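You operate a simulated robot arm through the tools that you are given. There is no shell and no other tool.

The job below is to be done with a simulated two-armed robot. You get a single attempt, and the scene is never put back.

## Task
Pump the ball up into the green band and shut the valve.
Fine: nozzle arm down for pumping and up again at the end. Where these are worked on the way, their far stop is far enough and under half their travel is too little: blue nozzle arm.
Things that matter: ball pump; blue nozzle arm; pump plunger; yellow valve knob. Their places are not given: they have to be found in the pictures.

Only the result counts: the job must be done as asked and must still hold three seconds after the hand-in. Knocking over, shifting, dropping, spilling or breaking anything else fails it.

## Robot
Two 7-joint arms with two-finger parallel grippers on one trunk that stands fixed in place. Base frame: the origin is at the foot of the trunk, x ahead of it, y to its left, z up. Units: m, degrees, N and s.
The left shoulder is at [0.07, 0.177, 1.195], the right one opposite. With the tool pointing down near the work surface each hand reaches from about 0.1 to 0.72 m from the base axis, measured 20 degrees to its own side. Payload 3.43 kg a hand.
Tool frame (each hand has its own): the origin (TCP) lies between the finger pads and is the grasp point; the fingertips stand 0.03 m ahead of it; z points along the fingers, y is the line along which they close. The gripper opens to 0.094 m. The fingers are 0.028 m wide and 0.01 m thick; the gripper's body (0.05 by 0.096 m) begins 0.055 m behind the TCP.
Orientation is told as [roll, pitch, yaw] about the base's x, y, z axes, in that order, counted from this pose: with the fingers straight down and closing along the base's y, the tool's x points along the base's -x, its y along +y and its z along -z.

## Interface
- The arms move only by the tool play_rows. It takes "left_commands", "right_commands" or both (then of equal length, played together; a hand with none holds still); each is a list of rows, each a list of 7 numbers: the shift along the tool's x, y, z in units of 30 mm (1.0 is 30 mm), then the turn, a rotation vector about the tool's x, y, z in units of 4 degrees (1.0 is 4 degrees), then the gripper command, from -1 (shut) to 1 (fully open), values between in proportion. In form: [[dx, dy, dz, rx, ry, rz, grip], ...]. A call has 1 to 20 rows; each row shifts and turns the commanded pose from where the row before left it, along the tool's axes as they then stand. A call with a number of a shift or a turn outside -1 to 1 is refused whole. Rows are played at 5 a second. More than 0.05 m and 8.6 degrees between two rows, or a gripper value outside its range, and nothing of the call is played. Where a pose cannot be reached the arm comes as near as it can. A force on the tool above 40 N (or 10 N above the force at the start of the call, whichever is more), or a blocked arm, ends the call early, and 0.2 s more pass. The fingers move at their own pace (about 0.153 m/s each) and stop on an object; they squeeze with about 37 N. The grip force told is the motor's: it shows also when the fingers shut on nothing. Time passes only in rows, and 0.2 s behind the last, so rows that do not move let the fingers close. It gives the time, the measured TCP pose, the force on the tool (base axes), the opening and the grip force at its end, in the units of the frame above (readings bear some noise), with the torque about the TCP (base axes, N m) and any sound that the robot's microphone picked up.
- Cameras (640 x 400 px; columns grow to the right, rows downward): "scene" is now at [0.1268, -0.0458, 1.5141]; the picture's right is [-0.52, -0.85, -0.00], its down [-0.50, 0.31, -0.81] and it looks along [0.69, -0.42, -0.59] (base axes); focal length 331 px, centre (320, 200). "left" rides on the left gripper at [0.076, -0.014, -0.102] in its tool frame; the picture's right is [0.18, 0.98, 0.00], its down [-0.75, 0.14, -0.64] and it looks along [-0.63, 0.12, 0.77] (tool axes); focal length 243 px, centre (320, 200). "right" rides on the right gripper at [0.076, 0.014, -0.103] in its tool frame; the picture's right is [-0.18, 0.98, 0.00], its down [-0.75, -0.14, -0.64] and it looks along [-0.63, -0.12, 0.77] (tool axes); focal length 243 px, centre (320, 200).
- snapshot(camera): a new picture of that camera. No time passes.
- raise_lower(by): slides the trunk up (or, below 0, down) by that many m; the arms and the scene camera ride with it, the base frame stays. It gives what a move gives, with no picture.
- turn_head(pan, tilt): turns the head with the scene camera to pan (to the left, within 86 degrees either way) and tilt (down, from -29 to 69), counted from straight ahead of the robot. It gives what a move gives.
- point_at(camera, pixels): for up to 12 pixels [column, row] of the newest picture of that camera ("zoom" is the newest enlarged one), the place [x, y, z] in the base frame of the surface seen there, good to about 0.002 m. No time passes.
- inspect(camera, box): a new picture of the part [left, top, right, bottom] of that camera's present view, enlarged. No time passes.
- hand_in(): hands the job in; it is judged then, once.

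Leave the grippers open and the arms clear of the work at the hand-in unless told otherwise.

The tools are called after "Call:" as name(argument=value, ...) on one line, values as JSON. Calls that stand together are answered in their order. play_rows: Moves the arms, as the interface text tells. Its arguments: {"type":"object","properties":{"left_commands":{"type":"array"},"right_commands":{"type":"array"}},"required":[]} The other tools are called the same way: raise_lower (by) slides the trunk up or down; turn_head (pan, tilt) turns the head that bears the scene camera; snapshot (camera) takes a picture; point_at (camera, pixels) gives the place of the surface under pixels of a picture; inspect (camera, box) takes an enlarged picture of a part of a camera's view; hand_in () hands the job in.

At the start:

```text
t: 0.0
left_ee_pos: [0.3566, -0.0391, 1.2331]
left_tcp_rot: [0.1, 0.1, 0.0]
left_contact_force: [-0.1, 0.4, 0.4]
left_ft_torque: [0.03, 0.0, 0.0]
left_gripper_width: 0.094
left_grip_force: 0.1
right_ee_pos: [0.3894, -0.4395, 1.277]
right_tcp_rot: [0.0, 0.1, 0.0]
right_contact_force: [1.3, -0.5, 0.0]
right_ft_torque: [0.02, 0.01, -0.02]
right_gripper_width: 0.094
right_grip_force: 0.1
trunk travel left (down, up): [-0.775, 0.065]
head pan, tilt: [-31.6, 36.2]
```

scene: 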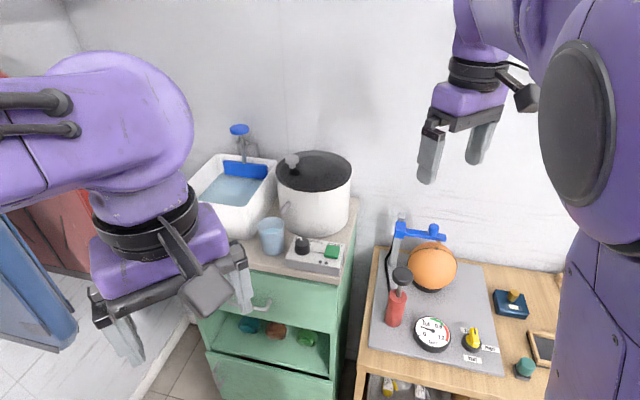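
right: 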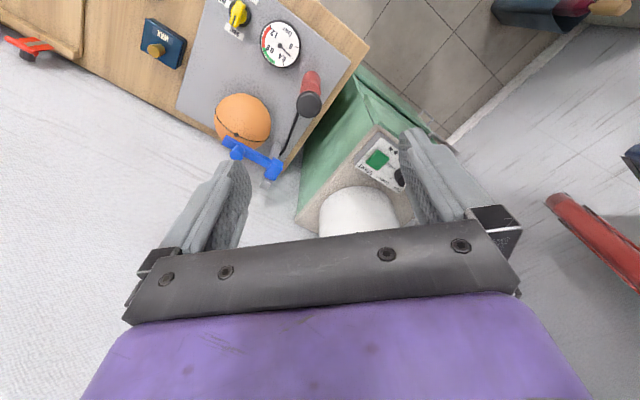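
left: 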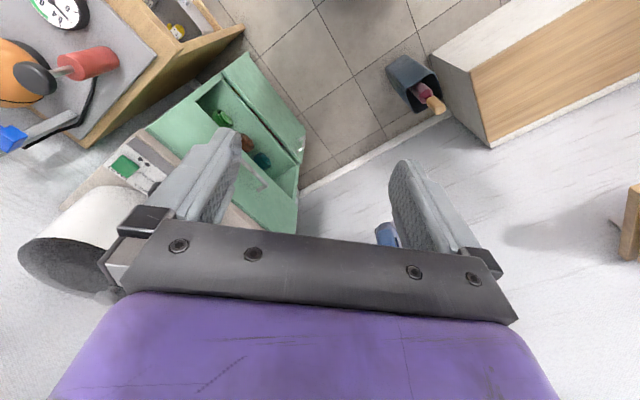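

The pump board sits at the right of the scene picture, around pixels (430, 290): a ball, a blue arm, a red pump, a gauge and a yellow knob. I'll enlarge that area.

Call:
inspect(camera="scene", box=[350, 200, 570, 390])

Call:
inspect(camera="right", box=[160, 0, 360, 200])

```text
2.11 times, centred on (460, 295) of scene
```

zoom: 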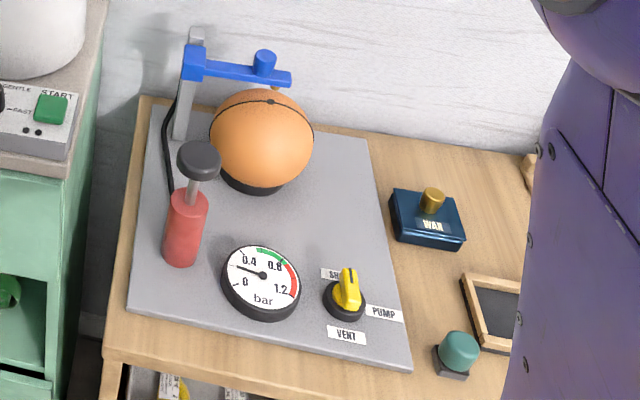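

```text
2.00 times, centred on (260, 100) of right
```

zoom: 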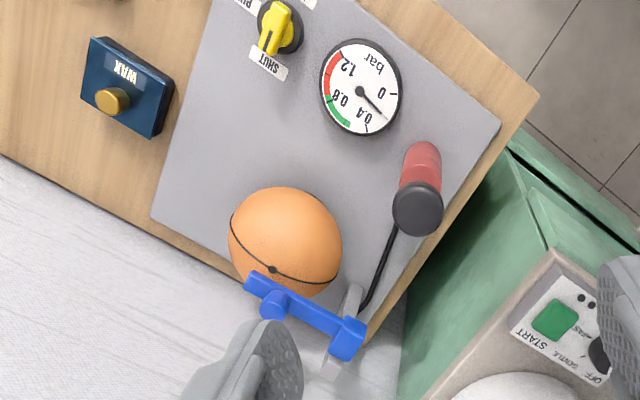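

The valve has SHUT, PUMP and VENT labels, the blue arm sits up over the ball, and the gauge reads about 0.2. I'll turn the head toward the board to get a better view.

Call:
turn_head(pan=-48, tilt=45)

Call:
snapshot(camera="scene")

```text
t: 0.8
left_ee_pos: [0.3574, -0.0384, 1.2337]
left_tcp_rot: [0.1, 0.0, 0.0]
left_contact_force: [0.0, 0.1, -0.7]
left_ft_torque: [-0.02, 0.01, 0.01]
left_gripper_width: 0.094
left_grip_force: 0.1
right_ee_pos: [0.3895, -0.4385, 1.277]
right_tcp_rot: [0.0, 0.1, 0.0]
right_contact_force: [0.7, -0.1, -0.1]
right_ft_torque: [0.01, 0.01, -0.01]
right_gripper_width: 0.094
right_grip_force: 0.1
trunk travel left (down, up): [-0.775, 0.065]
head pan, tilt: [-48.0, 45.0]
```

```text
taken
```

scene: 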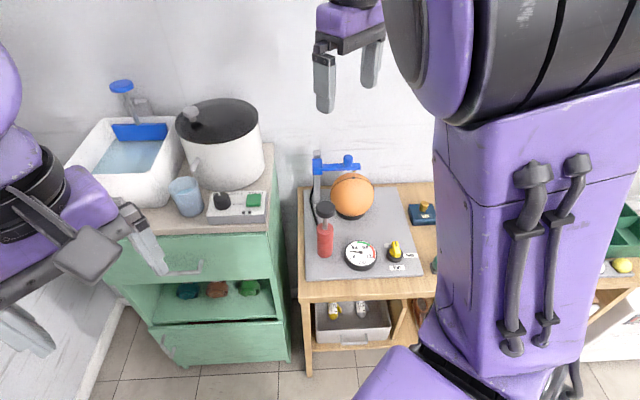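

Now I'll enlarge the board and measure its parts.

Call:
inspect(camera="scene", box=[290, 140, 450, 300])

```text
2.50 times, centred on (370, 220) of scene
```

zoom: 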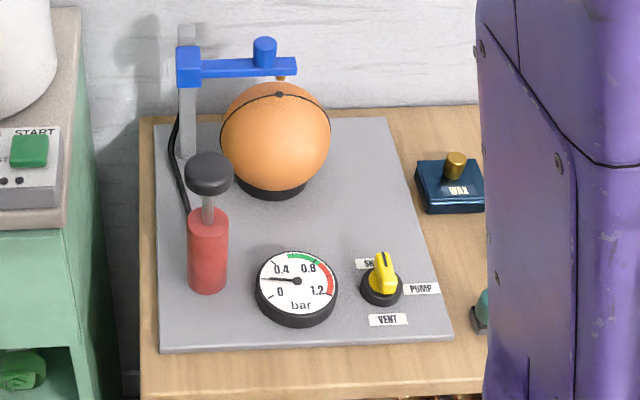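

Call:
point_at(camera="zoom", pixels=[[188, 55], [188, 72], [264, 40], [265, 52], [292, 66], [282, 78], [279, 94], [209, 165], [209, 180], [208, 225], [383, 258], [382, 285]])

Call:
point_at(camera="zoom", pixels=[[188, 32], [187, 140], [210, 205], [208, 270], [297, 280], [366, 264], [422, 289], [388, 320], [170, 330], [440, 330], [380, 130], [182, 152]])

Call:
inspect(camera="scene", box=[340, 225, 430, 285])

Call:
inspect(camera="scene", box=[295, 140, 385, 225])

```text
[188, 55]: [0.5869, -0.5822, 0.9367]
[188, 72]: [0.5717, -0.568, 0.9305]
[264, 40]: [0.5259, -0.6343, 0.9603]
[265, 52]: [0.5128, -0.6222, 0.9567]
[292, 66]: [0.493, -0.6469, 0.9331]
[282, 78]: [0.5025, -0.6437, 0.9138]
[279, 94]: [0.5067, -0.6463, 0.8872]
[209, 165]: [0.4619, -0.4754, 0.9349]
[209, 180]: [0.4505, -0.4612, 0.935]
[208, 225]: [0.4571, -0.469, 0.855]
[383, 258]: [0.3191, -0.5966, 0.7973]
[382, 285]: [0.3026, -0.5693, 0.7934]
```

```text
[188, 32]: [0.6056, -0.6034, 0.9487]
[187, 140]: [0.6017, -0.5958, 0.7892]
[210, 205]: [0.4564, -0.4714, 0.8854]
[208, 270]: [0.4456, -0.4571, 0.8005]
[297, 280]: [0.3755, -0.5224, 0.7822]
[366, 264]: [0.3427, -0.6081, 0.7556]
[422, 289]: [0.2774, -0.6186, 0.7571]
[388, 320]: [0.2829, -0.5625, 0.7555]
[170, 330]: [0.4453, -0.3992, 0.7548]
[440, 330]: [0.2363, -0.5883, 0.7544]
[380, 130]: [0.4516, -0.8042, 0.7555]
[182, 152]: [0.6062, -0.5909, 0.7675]
```

```text
6.67 times, centred on (385, 255) of scene
```

zoom: 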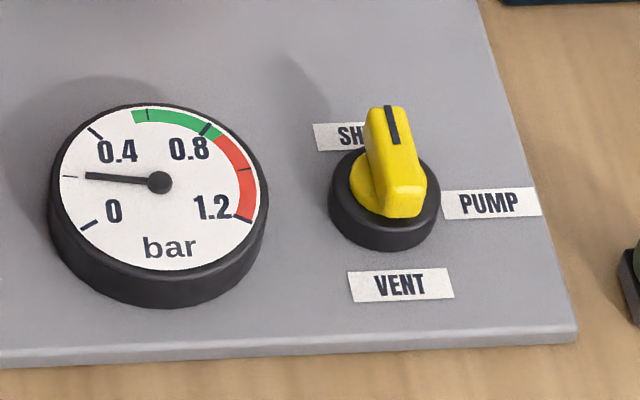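

```text
4.71 times, centred on (340, 182) of scene
```

zoom: 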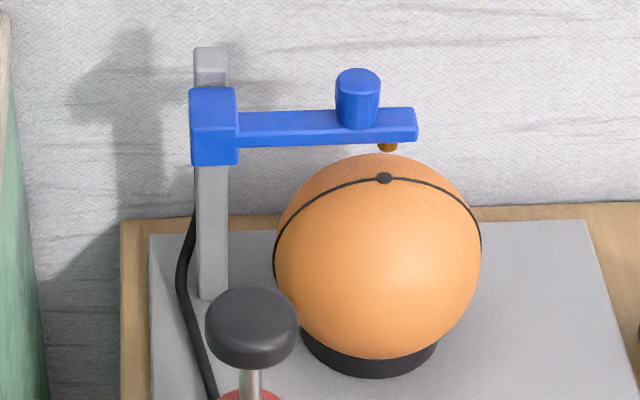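

The blue arm is a carriage on a grey rail. Its knob top is at about (0.525, -0.634, 0.960). The valve centre is near (0.310, -0.592), pointing at SHUT, with PUMP a quarter turn clockwise. I'll turn the right hand by -48° yaw and bring it above the blue knob, staying high.

Call:
play_rows(right_commands=[[0, 0, 0, 0, 0, 1, 1], [0, 0, 0, 0, 0, 1, 1], [0, 0, 0, 0, 0, 1, 1], [0, 0, 0, 0, 0, 1, 1], [0, 0, 0, 0, 0, 1, 1], [0, 0, 0, 0, 0, 1, 1], [0, 0, 0, 0, 0, 1, 1], [0, 0, 0, 0, 0, 1, 1], [0, 0, 0, 0, 0, 1, 1], [0, 0, 0, 0, 0, 1, 1], [0, 0, 0, 0, 0, 1, 1], [0, 0, 0, 0, 0, 1, 1], [-0.98, -0.12, 0.5, 0, 0, 0, 1], [-0.98, -0.12, 0.5, 0, 0, 0, 1], [-0.98, -0.12, 0.5, 0, 0, 0, 1], [-0.98, -0.12, 0.5, 0, 0, 0, 1], [-0.98, -0.12, 0.5, 0, 0, 0, 1], [-0.98, -0.12, 0.5, 0, 0, 0, 1], [-0.98, -0.12, 0.5, 0, 0, 0, 1], [-0.98, -0.12, 0.5, 0, 0, 0, 1]])

Call:
snapshot(camera="scene")

Call:
snapshot(camera="right")

```text
t: 5.0
left_ee_pos: [0.3586, -0.0416, 1.2333]
left_tcp_rot: [0.1, 0.2, 0.0]
left_contact_force: [0.0, -1.0, -0.1]
left_ft_torque: [0.0, 0.0, 0.02]
left_gripper_width: 0.0937
left_grip_force: 0.1
right_ee_pos: [0.5242, -0.6376, 1.1532]
right_tcp_rot: [0.0, 0.3, -48.1]
right_contact_force: [0.0, 0.3, -0.4]
right_ft_torque: [0.02, 0.04, 0.0]
right_gripper_width: 0.0943
right_grip_force: 0.0
trunk travel left (down, up): [-0.775, 0.065]
head pan, tilt: [-48.0, 45.0]
```

```text
taken
```

scene: 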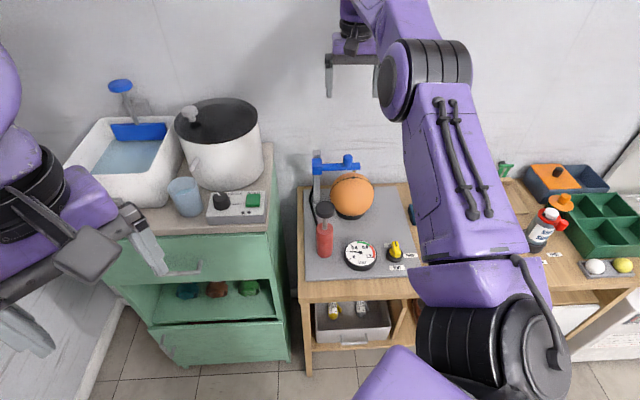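

```text
taken
```

right: 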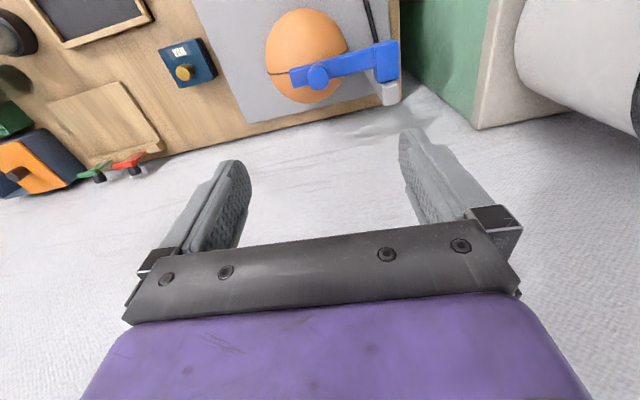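

The reach works. I'll check the knob and bar positions in the right-hand picture: knob top near (318, 72), bar from (295, 78) to (385, 60).

Call:
point_at(camera="right", pixels=[[318, 68], [316, 74], [318, 82], [345, 72], [298, 78], [378, 62], [390, 60], [388, 92], [350, 64]])

Call:
inspect(camera="right", box=[250, 0, 420, 120])

```text
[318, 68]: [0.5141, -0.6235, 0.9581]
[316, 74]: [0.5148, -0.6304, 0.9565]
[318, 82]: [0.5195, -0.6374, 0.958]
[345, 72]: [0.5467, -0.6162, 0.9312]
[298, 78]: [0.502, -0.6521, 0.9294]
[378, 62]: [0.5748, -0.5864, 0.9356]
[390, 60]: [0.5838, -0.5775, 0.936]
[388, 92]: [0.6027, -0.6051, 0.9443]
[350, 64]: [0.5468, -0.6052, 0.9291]
```

```text
3.33 times, centred on (335, 60) of right
```

zoom: 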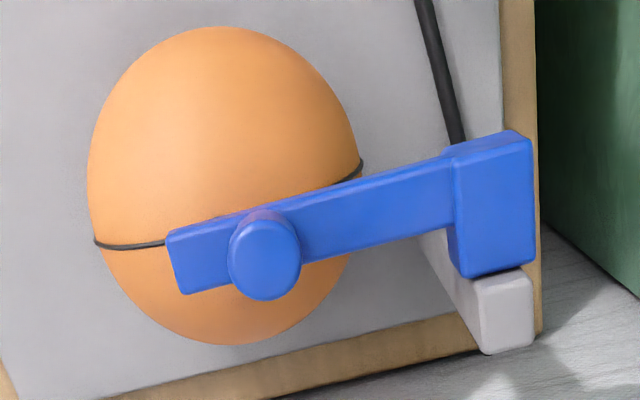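

The knob centre is about (0.5185, -0.633, 0.958) and the bar top is at z 0.930. I'll lower the half-open hand so the fingertips straddle the knob just above the bar.

Call:
play_rows(right_commands=[[0.24, -0.03, 0.9, 0, 0, 0, 0.2], [0, 0, 0.9, 0, 0, 0, 0.2], [0, 0, 0.9, 0, 0, 0, 0.2], [0, 0, 0.9, 0, 0, 0, 0.2], [0, 0, 0.9, 0, 0, 0, 0.2], [0, 0, 0.9, 0, 0, 0, 0.2], [0, 0, 0.7, 0, 0, 0, 0.2], [0, 0, 0, 0, 0, 0, 0.2]])

Call:
inspect(camera="scene", box=[290, 100, 450, 220])

Call:
snapshot(camera="right")

```text
t: 6.8
left_ee_pos: [0.3572, -0.039, 1.2334]
left_tcp_rot: [0.1, 0.0, -0.1]
left_contact_force: [0.5, -0.9, 0.1]
left_ft_torque: [0.02, 0.02, 0.0]
left_gripper_width: 0.0936
left_grip_force: 0.0
right_ee_pos: [0.5206, -0.6292, 0.9729]
right_tcp_rot: [0.0, 0.1, -48.1]
right_contact_force: [0.0, 0.6, 0.2]
right_ft_torque: [0.0, -0.03, 0.04]
right_gripper_width: 0.0564
right_grip_force: 0.0
trunk travel left (down, up): [-0.775, 0.065]
head pan, tilt: [-48.0, 45.0]
```

```text
3.33 times, centred on (370, 160) of scene
```

zoom: 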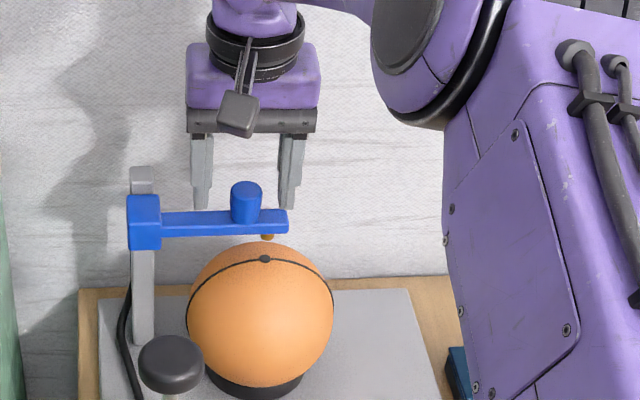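

```text
taken
```

right: 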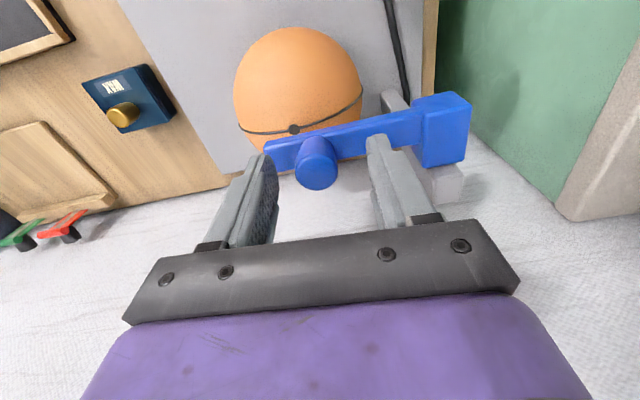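

Call:
point_at(camera="zoom", pixels=[[201, 203], [287, 203], [246, 188], [246, 212], [220, 225], [140, 172]])

Call:
point_at(camera="right", pixels=[[316, 172], [318, 180], [314, 150], [268, 165], [376, 145]])

```text
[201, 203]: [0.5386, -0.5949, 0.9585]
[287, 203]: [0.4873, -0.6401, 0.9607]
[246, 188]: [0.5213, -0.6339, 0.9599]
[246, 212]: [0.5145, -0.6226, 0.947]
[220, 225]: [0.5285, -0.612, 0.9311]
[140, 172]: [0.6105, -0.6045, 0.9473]
```

```text
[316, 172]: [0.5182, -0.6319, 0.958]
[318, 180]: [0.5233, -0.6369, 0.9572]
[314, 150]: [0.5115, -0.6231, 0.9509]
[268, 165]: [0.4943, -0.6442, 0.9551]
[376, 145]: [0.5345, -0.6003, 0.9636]
```

The fingertips straddle the knob. I'll go about 8 mm lower and close on it.

Call:
play_rows(right_commands=[[-0.05, 0.1, 0.28, 0, 0, 0, 0.2], [0, 0, 0, 0, 0, 0, -1], [0, 0, 0, 0, 0, 0, -1], [0, 0, 0, 0, 0, 0, -1]])

Call:
inspect(camera="scene", box=[290, 100, 450, 220])

```text
t: 7.8
left_ee_pos: [0.3531, -0.042, 1.2348]
left_tcp_rot: [0.2, -0.2, 0.1]
left_contact_force: [0.6, -1.0, -0.6]
left_ft_torque: [0.0, 0.03, -0.03]
left_gripper_width: 0.094
left_grip_force: 0.1
right_ee_pos: [0.5186, -0.6325, 0.9666]
right_tcp_rot: [0.0, 0.1, -48.0]
right_contact_force: [-17.1, -13.2, -0.9]
right_ft_torque: [-0.06, 0.58, -0.24]
right_gripper_width: 0.0249
right_grip_force: 45.0
trunk travel left (down, up): [-0.775, 0.065]
head pan, tilt: [-48.0, 45.0]
```

```text
3.33 times, centred on (370, 160) of scene
```

zoom: 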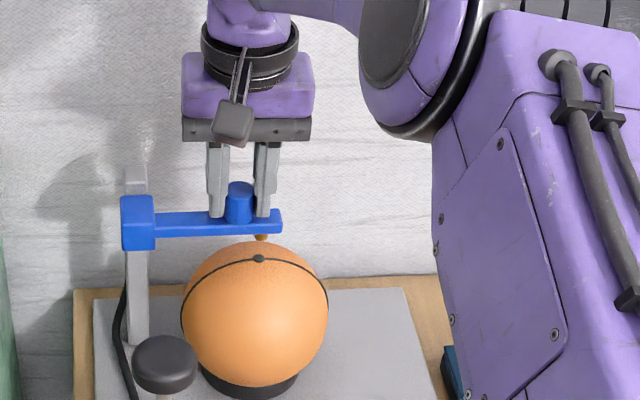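

The knob is gripped at a width of 0.025, with a side load of about 21 N along the bar. I'll ease that off and pull down in small steps.

Call:
play_rows(right_commands=[[0, -0.1, 0, 0, 0, 0, -1], [0, 0, 0.2, 0, 0, 0, -1], [0, 0, 0.2, 0, 0, 0, -1], [0, 0, 0.2, 0, 0, 0, -1]])

Call:
inspect(camera="scene", box=[290, 100, 450, 220])

```text
t: 8.8
left_ee_pos: [0.3553, -0.042, 1.234]
left_tcp_rot: [0.1, -0.1, 0.0]
left_contact_force: [-0.7, 0.4, 0.3]
left_ft_torque: [0.0, 0.02, 0.02]
left_gripper_width: 0.094
left_grip_force: 0.1
right_ee_pos: [0.5196, -0.632, 0.9457]
right_tcp_rot: [0.1, -0.1, -47.9]
right_contact_force: [-8.5, -13.4, -2.6]
right_ft_torque: [-0.95, -0.53, 0.0]
right_gripper_width: 0.0251
right_grip_force: 44.7
trunk travel left (down, up): [-0.775, 0.065]
head pan, tilt: [-48.0, 45.0]
```

```text
3.33 times, centred on (370, 160) of scene
```

zoom: 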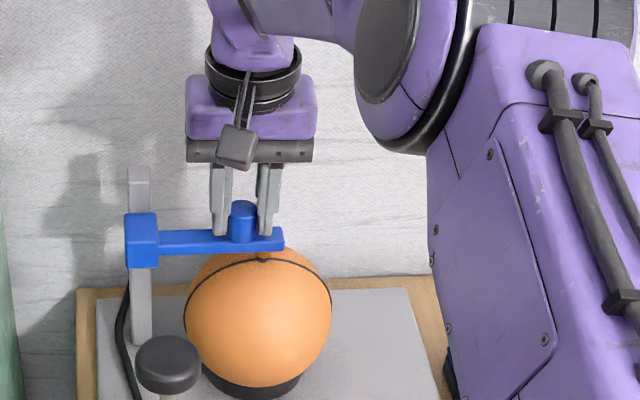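

It slides down easily and the nozzle is almost at the ball. I'll keep going in small steps until I feel the stop.

Call:
play_rows(right_commands=[[0, 0, 0.15, 0, 0, 0, -1], [0, 0, 0.15, 0, 0, 0, -1], [0, 0, 0.15, 0, 0, 0, -1]])

Call:
inspect(camera="scene", box=[290, 140, 410, 230])

```text
t: 9.7
left_ee_pos: [0.3537, -0.0364, 1.2347]
left_tcp_rot: [-0.2, -0.3, 0.0]
left_contact_force: [-0.5, 0.5, -0.5]
left_ft_torque: [0.0, 0.0, 0.01]
left_gripper_width: 0.0938
left_grip_force: 0.0
right_ee_pos: [0.5182, -0.6305, 0.9395]
right_tcp_rot: [0.1, -0.7, -48.0]
right_contact_force: [-13.6, -2.9, 18.3]
right_ft_torque: [0.54, 1.08, -0.12]
right_gripper_width: 0.0248
right_grip_force: 44.7
trunk travel left (down, up): [-0.775, 0.065]
head pan, tilt: [-48.0, 45.0]
stopped in row 3 (right hand): the force on the tool passed its limit at 41 N (the readings are from after the stop); the commanded pose is now the measured one
```

```text
4.44 times, centred on (350, 185) of scene
```

zoom: 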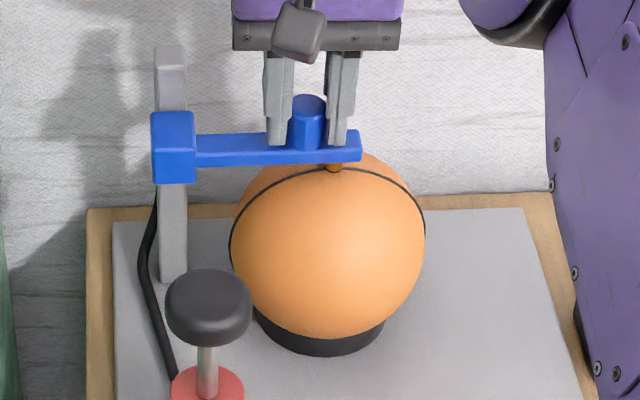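

The stop is reached about 27 mm down, with the nozzle on the ball. I'll open the fingers, lift straight up and check that the arm stays down.

Call:
play_rows(right_commands=[[0, 0, 0, 0, 0, 0, 0.1], [0, 0, 0, 0, 0, 0, 0.1], [0, 0, -0.5, 0, 0, 0, 0.1], [0, 0, -1, 0, 0, 0, 0.1], [0, 0, -1, 0, 0, 0, 0.1], [0, 0, -1, 0, 0, 0, 0.1]])

Call:
inspect(camera="scene", box=[290, 140, 430, 280])

```text
t: 11.1
left_ee_pos: [0.3566, -0.0386, 1.2335]
left_tcp_rot: [0.0, 0.0, 0.0]
left_contact_force: [0.1, -0.4, -0.3]
left_ft_torque: [0.0, 0.0, 0.02]
left_gripper_width: 0.094
left_grip_force: 0.0
right_ee_pos: [0.5206, -0.6342, 1.0428]
right_tcp_rot: [0.0, -0.3, -48.0]
right_contact_force: [-0.1, 0.7, -0.3]
right_ft_torque: [0.02, -0.02, 0.0]
right_gripper_width: 0.0518
right_grip_force: 0.1
trunk travel left (down, up): [-0.775, 0.065]
head pan, tilt: [-48.0, 45.0]
```

```text
2.86 times, centred on (360, 210) of scene
```

zoom: 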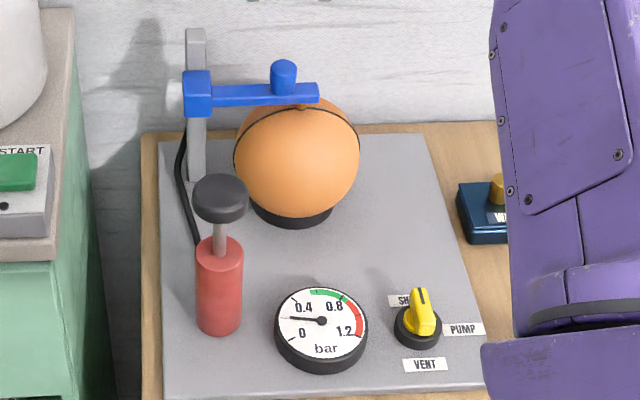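

The arm stays down on the ball. Next is the valve: I'll move the right hand above the yellow knob at about (0.310, -0.592) at the current height.

Call:
play_rows(right_commands=[[0.957, -0.713, 0, 0, 0, 0, 0.1], [0.957, -0.713, 0, 0, 0, 0, 0.1], [0.957, -0.713, 0, 0, 0, 0, 0.1], [0.957, -0.713, 0, 0, 0, 0, 0.1], [0.957, -0.713, 0, 0, 0, 0, 0.1], [0.957, -0.713, 0, 0, 0, 0, 0.1], [0, 0, 0.5, 0, 0, 0, 0.1]])

Call:
snapshot(camera="scene")

Call:
snapshot(camera="right")

```text
t: 12.7
left_ee_pos: [0.357, -0.0395, 1.233]
left_tcp_rot: [-0.1, 0.1, 0.0]
left_contact_force: [1.5, -0.4, 0.0]
left_ft_torque: [0.01, 0.0, 0.01]
left_gripper_width: 0.0939
left_grip_force: 0.1
right_ee_pos: [0.3104, -0.5907, 1.0221]
right_tcp_rot: [0.0, -0.3, -48.0]
right_contact_force: [0.1, 0.1, -0.1]
right_ft_torque: [0.01, 0.0, 0.0]
right_gripper_width: 0.0516
right_grip_force: 0.0
trunk travel left (down, up): [-0.775, 0.065]
head pan, tilt: [-48.0, 45.0]
```

```text
taken
```

scene: 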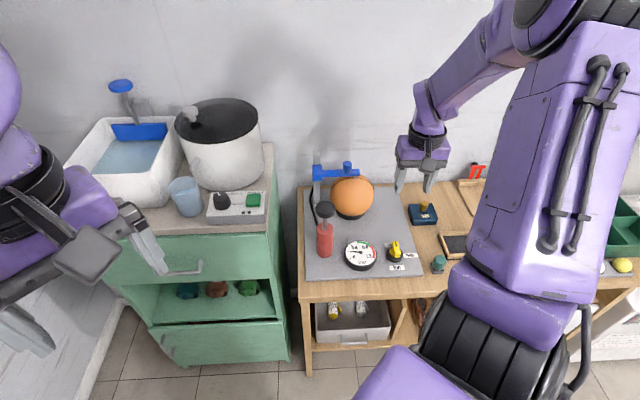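

```text
taken
```

right: 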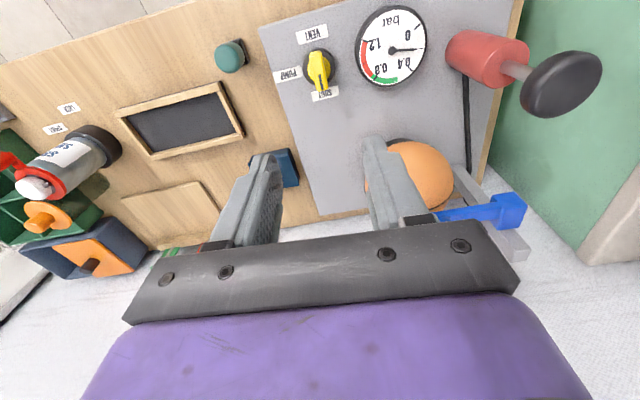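

The knob is at (319, 70) in the wrist picture. I'll enlarge it.

Call:
inspect(camera="right", box=[270, 20, 370, 110])

```text
4.44 times, centred on (320, 65) of right
```

zoom: 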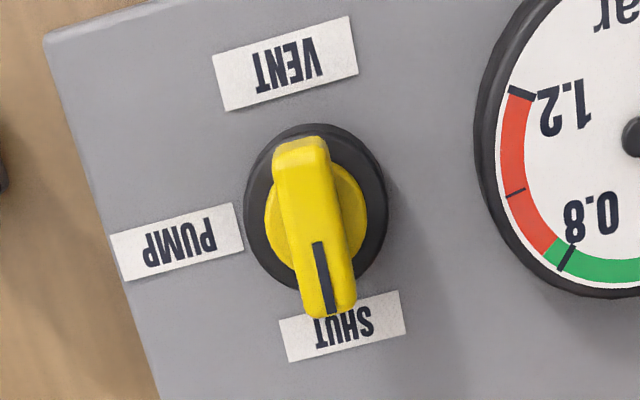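

Call:
point_at(camera="zoom", pixels=[[302, 150], [315, 220], [328, 290], [330, 308], [285, 66], [342, 326], [178, 242], [365, 230], [270, 225], [255, 200], [380, 190], [295, 185]])

```text
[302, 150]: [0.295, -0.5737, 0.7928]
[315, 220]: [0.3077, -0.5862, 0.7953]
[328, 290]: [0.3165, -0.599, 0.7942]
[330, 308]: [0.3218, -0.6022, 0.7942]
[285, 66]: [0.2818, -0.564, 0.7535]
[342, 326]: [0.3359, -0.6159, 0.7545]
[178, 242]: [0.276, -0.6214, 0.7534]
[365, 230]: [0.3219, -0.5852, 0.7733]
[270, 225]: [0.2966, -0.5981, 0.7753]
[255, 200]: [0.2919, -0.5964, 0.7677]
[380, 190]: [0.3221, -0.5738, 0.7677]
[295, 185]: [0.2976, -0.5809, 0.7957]
```

The knob ridge is centred at (0.308, -0.588), with its top at z 0.795 and its base at 0.774. I'll lower the hand around it.

Call:
play_rows(right_commands=[[0.1, 0, 0.9, 0, 0, 0, 0.1], [0, 0, 0.9, 0, 0, 0, 0.1], [0, 0, 0.9, 0, 0, 0, 0.1], [0, 0, 0.9, 0, 0, 0, 0.1], [0, 0, 0.9, 0, 0, 0, 0.1], [0, 0, 0.9, 0, 0, 0, 0.1], [0, 0, 0.9, 0, 0, 0, 0.1], [0, 0, 0.6, 0, 0, 0, 0.1], [0, 0, 0, 0, 0, 0, 0.1]])

Call:
inspect(camera="right", box=[220, 60, 420, 220])

Call:
inspect(camera="scene", box=[330, 180, 450, 290])

```text
t: 14.7
left_ee_pos: [0.3568, -0.0385, 1.2347]
left_tcp_rot: [0.1, 0.0, 0.0]
left_contact_force: [0.3, -0.6, -0.1]
left_ft_torque: [-0.01, 0.0, 0.0]
left_gripper_width: 0.0941
left_grip_force: 0.0
right_ee_pos: [0.3083, -0.595, 0.8188]
right_tcp_rot: [0.3, -0.2, -47.7]
right_contact_force: [0.5, 0.4, -0.7]
right_ft_torque: [-0.01, 0.0, 0.0]
right_gripper_width: 0.0519
right_grip_force: 0.0
right hand out of reach, approached as far as the arm can: row 7, 8
trunk travel left (down, up): [-0.775, 0.065]
head pan, tilt: [-48.0, 45.0]
```

```text
2.50 times, centred on (320, 140) of right
```

zoom: 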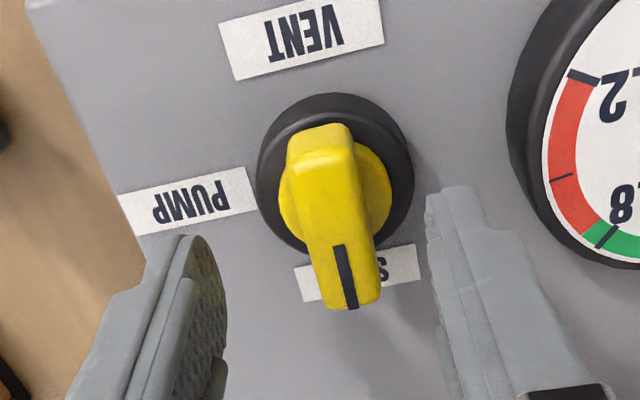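

```text
3.64 times, centred on (390, 235) of scene
```

zoom: 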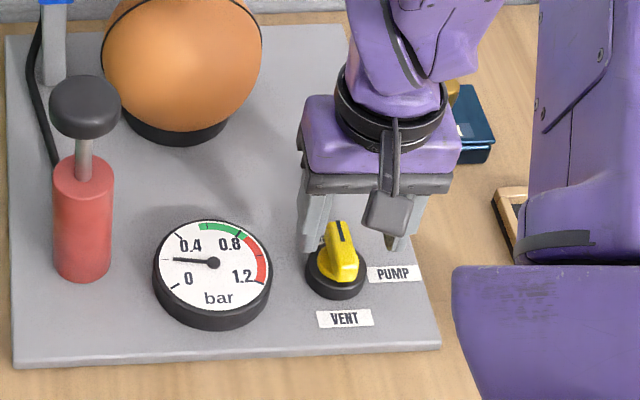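

The arm is at its limit here (z 0.819), so the trunk has to come lower. First I'll check the heights of the things under the left hand, because it rides down too.

Call:
snapshot(camera="left")

Call:
point_at(camera="scene", pixels=[[190, 113], [220, 105], [258, 120], [222, 140], [122, 87], [185, 190], [145, 160], [135, 100]])

Call:
play_rows(right_commands=[[0, 0, -1, 0, 0, 0, 0.1], [0, 0, -1, 0, 0, 0, 0.1], [0, 0, -1, 0, 0, 0, 0.1], [0, 0, -1, 0, 0, 0, 0.1], [0, 0, -1, 0, 0, 0, 0.1], [0, 0, -1, 0, 0, 0, 0.1], [0, 0, -1, 0, 0, 0, 0.1]])

```text
taken
```

left: 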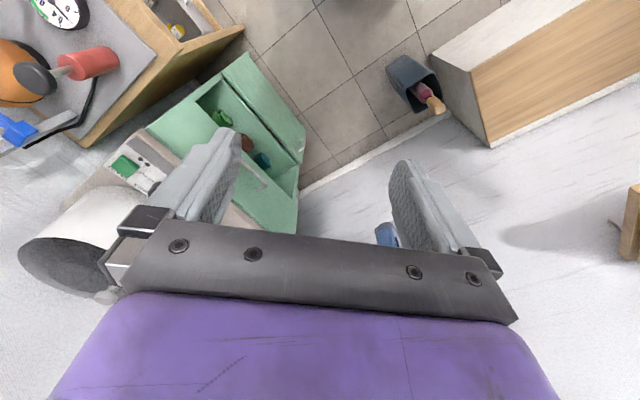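

```text
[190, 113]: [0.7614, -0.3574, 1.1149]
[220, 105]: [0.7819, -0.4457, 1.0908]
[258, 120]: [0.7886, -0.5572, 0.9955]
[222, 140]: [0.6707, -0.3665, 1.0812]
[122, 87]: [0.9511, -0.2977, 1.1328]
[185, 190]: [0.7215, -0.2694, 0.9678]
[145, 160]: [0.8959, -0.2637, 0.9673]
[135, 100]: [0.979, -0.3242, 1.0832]
```

```text
t: 16.3
left_ee_pos: [0.3555, -0.0379, 1.2333]
left_tcp_rot: [0.0, 0.0, 0.0]
left_contact_force: [-0.1, -0.6, -0.2]
left_ft_torque: [-0.03, 0.03, -0.01]
left_gripper_width: 0.094
left_grip_force: 0.0
right_ee_pos: [0.3041, -0.5932, 1.0317]
right_tcp_rot: [0.1, -0.4, -48.0]
right_contact_force: [-0.2, 0.4, -0.7]
right_ft_torque: [-0.01, -0.05, -0.01]
right_gripper_width: 0.0516
right_grip_force: 0.0
trunk travel left (down, up): [-0.775, 0.065]
head pan, tilt: [-48.0, 45.0]
```

The pot is far from the left hand, and the right hand has room. I'll lower the trunk by 0.15 m.

Call:
raise_lower(by=-0.15)

Call:
snapshot(camera="scene")

Call:
snapshot(camera="right")

```text
t: 18.1
left_ee_pos: [0.3572, -0.0381, 1.0836]
left_tcp_rot: [-0.1, -0.1, -0.1]
left_contact_force: [-0.1, -0.6, 0.0]
left_ft_torque: [-0.01, 0.01, 0.01]
left_gripper_width: 0.0939
left_grip_force: 0.1
right_ee_pos: [0.3032, -0.5941, 0.8809]
right_tcp_rot: [0.0, -0.4, -47.9]
right_contact_force: [0.2, -0.1, -0.4]
right_ft_torque: [-0.05, 0.0, 0.01]
right_gripper_width: 0.0519
right_grip_force: 0.1
trunk travel left (down, up): [-0.625, 0.215]
head pan, tilt: [-48.0, 45.0]
```

```text
taken
```

scene: 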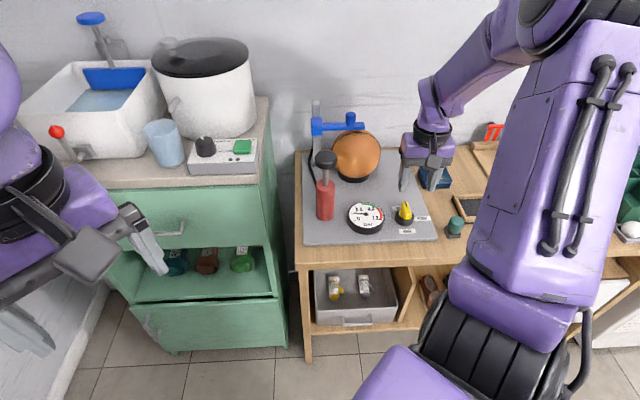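

```text
taken
```

right: 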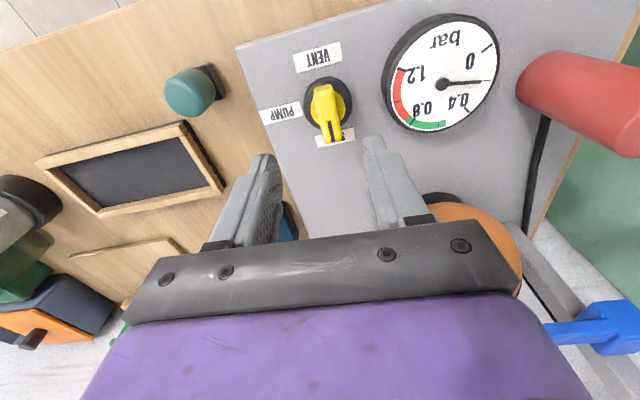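

With the trunk lowered, the TCP is at (0.303, -0.594, 0.881). I'll shift 8 mm along the closing line and go down to the knob.

Call:
play_rows(right_commands=[[0.04, 0.25, 0.8, 0, 0, 0, 0.1], [0, 0, 0.8, 0, 0, 0, 0.1], [0, 0, 0.7, 0, 0, 0, 0.1], [0, 0, 0, 0, 0, 0, 0.1]])

Call:
inspect(camera="right", box=[220, 60, 420, 220])

Call:
inspect(camera="scene", box=[330, 150, 470, 250])

```text
t: 19.1
left_ee_pos: [0.3571, -0.0397, 1.0835]
left_tcp_rot: [0.0, -0.1, 0.0]
left_contact_force: [0.0, 0.5, -0.3]
left_ft_torque: [0.01, -0.02, -0.04]
left_gripper_width: 0.0938
left_grip_force: 0.0
right_ee_pos: [0.3093, -0.5889, 0.8126]
right_tcp_rot: [0.0, -0.4, -47.9]
right_contact_force: [-1.0, -0.3, -0.1]
right_ft_torque: [0.01, -0.02, 0.03]
right_gripper_width: 0.0515
right_grip_force: 0.0
trunk travel left (down, up): [-0.625, 0.215]
head pan, tilt: [-48.0, 45.0]
```

```text
2.50 times, centred on (320, 140) of right
```

zoom: 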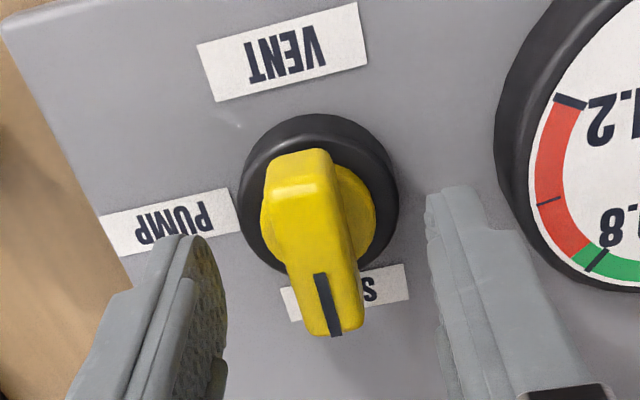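

```text
4.00 times, centred on (400, 200) of scene
```

zoom: 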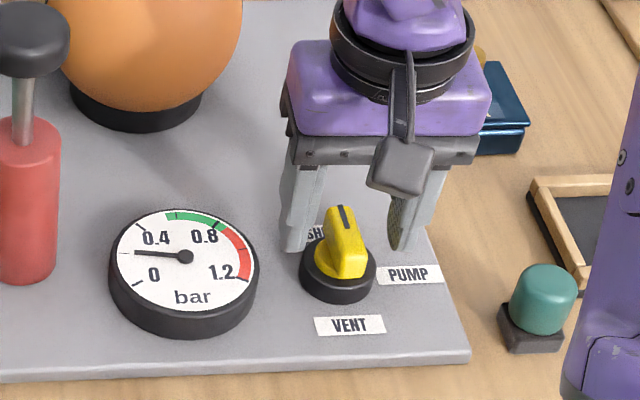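

The fingertips straddle the ridge. I'll go slightly lower and close.

Call:
play_rows(right_commands=[[0, 0, 0.15, 0, 0, 0, 0.1], [0, 0, 0, 0, 0, 0, -1], [0, 0, 0, 0, 0, 0, -1], [0, 0, 0, 0, 0, 0, -1]])

Call:
inspect(camera="right", box=[220, 60, 420, 220])

```text
t: 20.1
left_ee_pos: [0.3571, -0.0386, 1.0835]
left_tcp_rot: [0.1, 0.1, 0.0]
left_contact_force: [-1.0, -0.2, 0.5]
left_ft_torque: [0.04, 0.0, 0.01]
left_gripper_width: 0.0938
left_grip_force: 0.0
right_ee_pos: [0.3105, -0.5887, 0.8076]
right_tcp_rot: [0.1, -0.5, -47.9]
right_contact_force: [1.0, 0.7, -1.9]
right_ft_torque: [-0.34, -0.26, 0.03]
right_gripper_width: 0.016
right_grip_force: 44.6
trunk travel left (down, up): [-0.625, 0.215]
head pan, tilt: [-48.0, 45.0]
```

```text
2.50 times, centred on (320, 140) of right
```

zoom: 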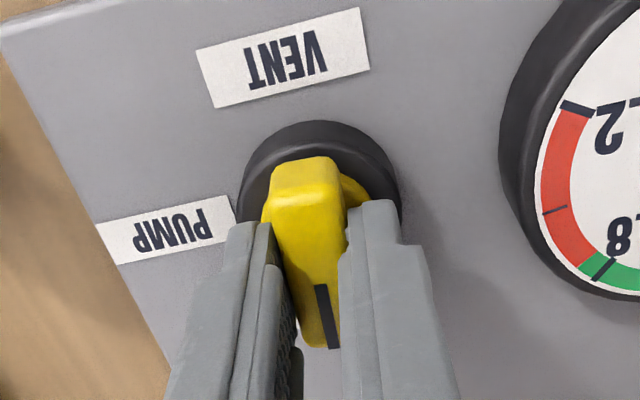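

The ridge is gripped cleanly at a width of 0.016. I'll turn clockwise seen from above (positive about tool z), testing 20° first.

Call:
play_rows(right_commands=[[0, 0, 0, 0, 0, 1, -1], [0, 0, 0, 0, 0, 1, -1], [0, 0, 0, 0, 0, 1, -1], [0, 0, 0, 0, 0, 1, -1], [0, 0, 0, 0, 0, 1, -1]])

Call:
inspect(camera="right", box=[220, 60, 420, 220])

Call:
inspect(camera="scene", box=[330, 150, 470, 250])

```text
t: 20.7
left_ee_pos: [0.3595, -0.0396, 1.0832]
left_tcp_rot: [0.0, 0.2, -0.2]
left_contact_force: [0.4, 0.5, 0.0]
left_ft_torque: [-0.01, 0.01, 0.0]
left_gripper_width: 0.0938
left_grip_force: 0.0
right_ee_pos: [0.3095, -0.591, 0.8089]
right_tcp_rot: [1.0, 0.7, -55.8]
right_contact_force: [27.2, 12.7, -10.0]
right_ft_torque: [-0.31, 0.06, -0.08]
right_gripper_width: 0.0156
right_grip_force: 44.9
right hand out of reach, approached as far as the arm can: row 2, 3
trunk travel left (down, up): [-0.625, 0.215]
head pan, tilt: [-48.0, 45.0]
stopped in row 3 (right hand): the force on the tool passed its limit at 52 N (the readings are from after the stop); the commanded pose is now the measured one
```

```text
2.50 times, centred on (320, 140) of right
```

zoom: 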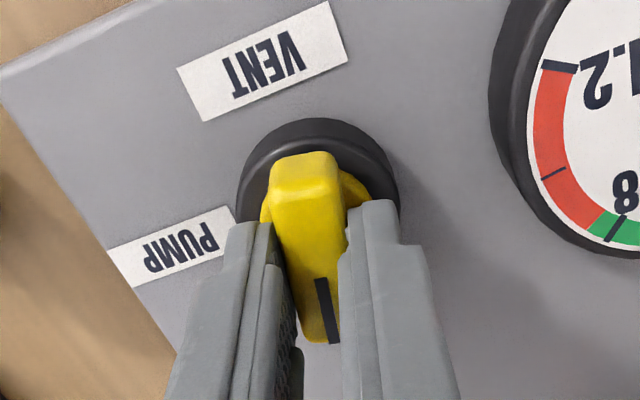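

```text
4.00 times, centred on (400, 200) of scene
```

zoom: 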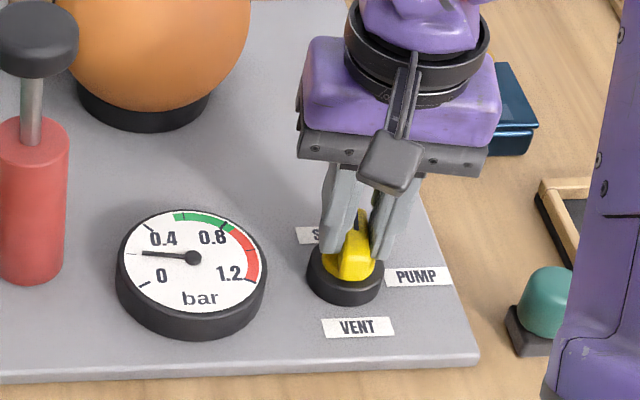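

The wrist reached its turn limit near -56° yaw, and the knob moved only about 8°. The ridge can also be gripped half a turn round, at yaw +132°, then turned to +42°. I'll release, rise and turn the hand back the other way in the air.

Call:
play_rows(right_commands=[[0, 0, 0, 0, 0, 0, 0.1], [0, 0, 0, 0, 0, 0, 0.1], [0, 0, -1, 0, 0, 0, 0.1], [0, 0, -1, 0, 0, 0, 0.1], [0, 0, -1, 0, 0, 0, 0.1], [0, 0, -1, 0, 0, 0, 0.1], [0, 0, -1, 0, 0, -1, 0.1], [0, 0, 0, 0, 0, -1, 0.1], [0, 0, 0, 0, 0, -1, 0.1], [0, 0, 0, 0, 0, -1, 0.1], [0, 0, 0, 0, 0, -1, 0.1], [0, 0, 0, 0, 0, -1, 0.1], [0, 0, 0, 0, 0, -1, 0.1], [0, 0, 0, 0, 0, -1, 0.1], [0, 0, 0, 0, 0, -1, 0.1], [0, 0, 0, 0, 0, -1, 0.1], [0, 0, 0, 0, 0, -1, 0.1], [0, 0, 0, 0, 0, -1, 0.1], [0, 0, 0, 0, 0, -1, 0.1], [0, 0, 0, 0, 0, -1, 0.1]])

Call:
play_rows(right_commands=[[0, 0, 0, 0, 0, -1, 0.1], [0, 0, 0, 0, 0, -1, 0.1], [0, 0, 0, 0, 0, -1, 0.1], [0, 0, 0, 0, 0, -1, 0.1], [0, 0, 0, 0, 0, -1, 0.1], [0, 0, 0, 0, 0, -1, 0.1], [0, 0, 0, 0, 0, -1, 0.1], [0, 0, 0, 0, 0, -1, 0.1], [0, 0, 0, 0, 0, -1, 0.1], [0, 0, 0, 0, 0, -1, 0.1], [0, 0, 0, 0, 0, -1, 0.1], [0, 0, 0, 0, 0, -1, 0.1], [0, 0, 0, 0, 0, -1, 0.1], [0, 0, 0, 0, 0, -1, 0.1], [0, 0, 0, 0, 0, -1, 0.1]])

Call:
snapshot(camera="scene")

```text
t: 24.9
left_ee_pos: [0.3569, -0.0397, 1.0838]
left_tcp_rot: [0.0, 0.0, -0.2]
left_contact_force: [-0.5, 0.0, -0.5]
left_ft_torque: [0.02, 0.0, 0.02]
left_gripper_width: 0.0941
left_grip_force: 0.1
right_ee_pos: [0.3026, -0.5944, 0.9603]
right_tcp_rot: [1.0, -0.3, 0.1]
right_contact_force: [0.0, -0.1, 0.2]
right_ft_torque: [0.0, 0.01, -0.04]
right_gripper_width: 0.0516
right_grip_force: 0.0
trunk travel left (down, up): [-0.625, 0.215]
head pan, tilt: [-48.0, 45.0]
```

```text
t: 28.1
left_ee_pos: [0.3564, -0.0393, 1.0837]
left_tcp_rot: [-0.1, 0.0, -0.2]
left_contact_force: [-0.4, 0.3, 0.4]
left_ft_torque: [0.04, -0.03, -0.02]
left_gripper_width: 0.094
left_grip_force: 0.0
right_ee_pos: [0.3028, -0.5958, 0.9601]
right_tcp_rot: [0.2, -1.0, 60.1]
right_contact_force: [-0.6, 0.0, 0.1]
right_ft_torque: [-0.03, 0.01, 0.01]
right_gripper_width: 0.0518
right_grip_force: 0.1
trunk travel left (down, up): [-0.625, 0.215]
head pan, tilt: [-48.0, 45.0]
```

```text
taken
```

scene: 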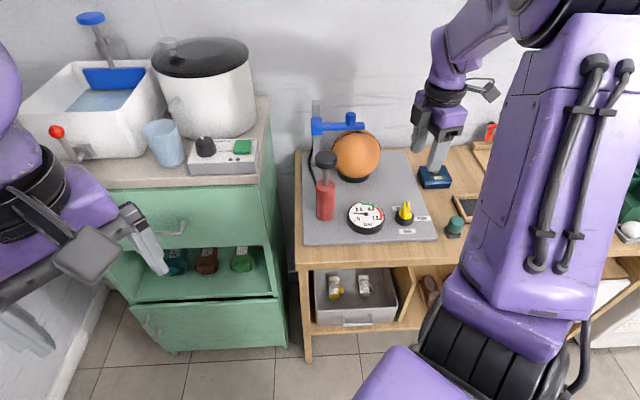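

Yaw 60° is reachable without trouble. I'll carry on to about 124°.

Call:
play_rows(right_commands=[[0, 0, 0, 0, 0, -1, 0.1], [0, 0, 0, 0, 0, -1, 0.1], [0, 0, 0, 0, 0, -1, 0.1], [0, 0, 0, 0, 0, -1, 0.1], [0, 0, 0, 0, 0, -1, 0.1], [0, 0, 0, 0, 0, -1, 0.1], [0, 0, 0, 0, 0, -1, 0.1], [0, 0, 0, 0, 0, -1, 0.1], [0, 0, 0, 0, 0, -1, 0.1], [0, 0, 0, 0, 0, -1, 0.1], [0, 0, 0, 0, 0, -1, 0.1], [0, 0, 0, 0, 0, -1, 0.1], [0, 0, 0, 0, 0, -1, 0.1], [0, 0, 0, 0, 0, -1, 0.1], [0, 0, 0, 0, 0, -1, 0.1], [0, 0, 0, 0, 0, -1, 0.1], [0, 0, 0, 0, 0, 0, 0.1]])

Call:
snapshot(camera="right")

Call:
inspect(camera="scene", box=[340, 180, 460, 250])

```text
t: 31.7
left_ee_pos: [0.3566, -0.0396, 1.0833]
left_tcp_rot: [0.0, 0.1, -0.1]
left_contact_force: [0.1, 0.6, -0.4]
left_ft_torque: [0.01, -0.01, -0.02]
left_gripper_width: 0.0942
left_grip_force: 0.1
right_ee_pos: [0.3025, -0.5946, 0.9601]
right_tcp_rot: [-0.8, -0.6, 124.0]
right_contact_force: [-0.5, -0.2, 0.6]
right_ft_torque: [0.02, 0.02, 0.01]
right_gripper_width: 0.0517
right_grip_force: 0.1
trunk travel left (down, up): [-0.625, 0.215]
head pan, tilt: [-48.0, 45.0]
```

```text
taken
```

right: 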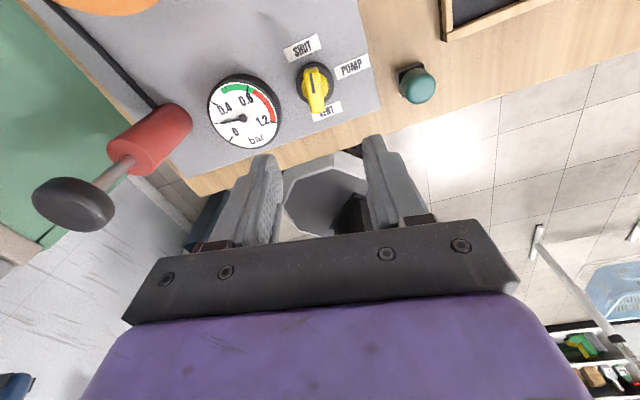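

```text
5.33 times, centred on (400, 215) of scene
```

zoom: 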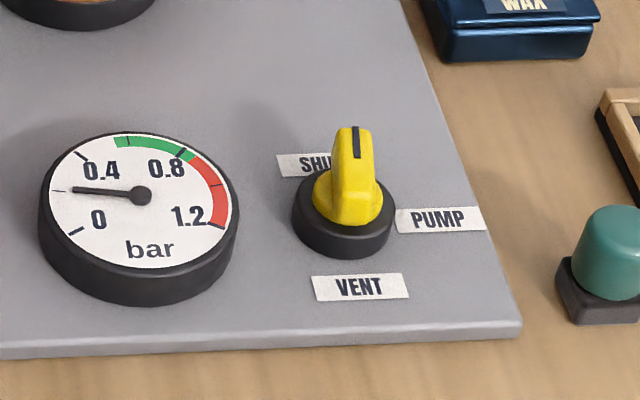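

The hand is at 124° and the gauge is clearly visible. I'll move over the knob and down to grip height.

Call:
play_rows(right_commands=[[-0.08, -0.28, 0.9, 0, 0, 0, 0.1], [0, 0, 0.9, 0, 0, 0, 0.1], [0, 0, 0.9, 0, 0, 0, 0.1], [0, 0, 0.9, 0, 0, 0, 0.1], [0, 0, 0.9, 0, 0, 0, 0.1], [0, 0, 0.5, 0, 0, 0, 0.1], [0, 0, 0, 0, 0, 0, 0.1]])

Call:
inspect(camera="right", box=[220, 60, 420, 220])

Call:
inspect(camera="scene", box=[340, 170, 460, 250])

```text
t: 33.3
left_ee_pos: [0.3557, -0.0388, 1.0846]
left_tcp_rot: [0.0, 0.0, -0.1]
left_contact_force: [-0.2, 0.9, -0.1]
left_ft_torque: [-0.01, -0.01, 0.01]
left_gripper_width: 0.094
left_grip_force: 0.1
right_ee_pos: [0.3089, -0.5864, 0.8088]
right_tcp_rot: [-0.8, -0.6, 124.0]
right_contact_force: [0.9, -0.8, -0.4]
right_ft_torque: [0.0, -0.02, 0.02]
right_gripper_width: 0.0517
right_grip_force: 0.0
trunk travel left (down, up): [-0.625, 0.215]
head pan, tilt: [-48.0, 45.0]
```

```text
2.50 times, centred on (320, 140) of right
```

zoom: 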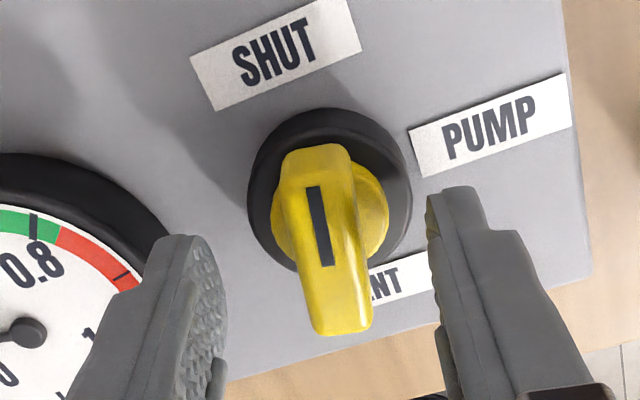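

```text
5.00 times, centred on (400, 210) of scene
```

zoom: 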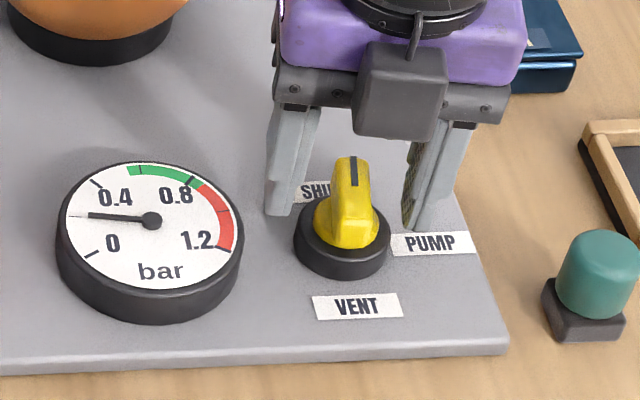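

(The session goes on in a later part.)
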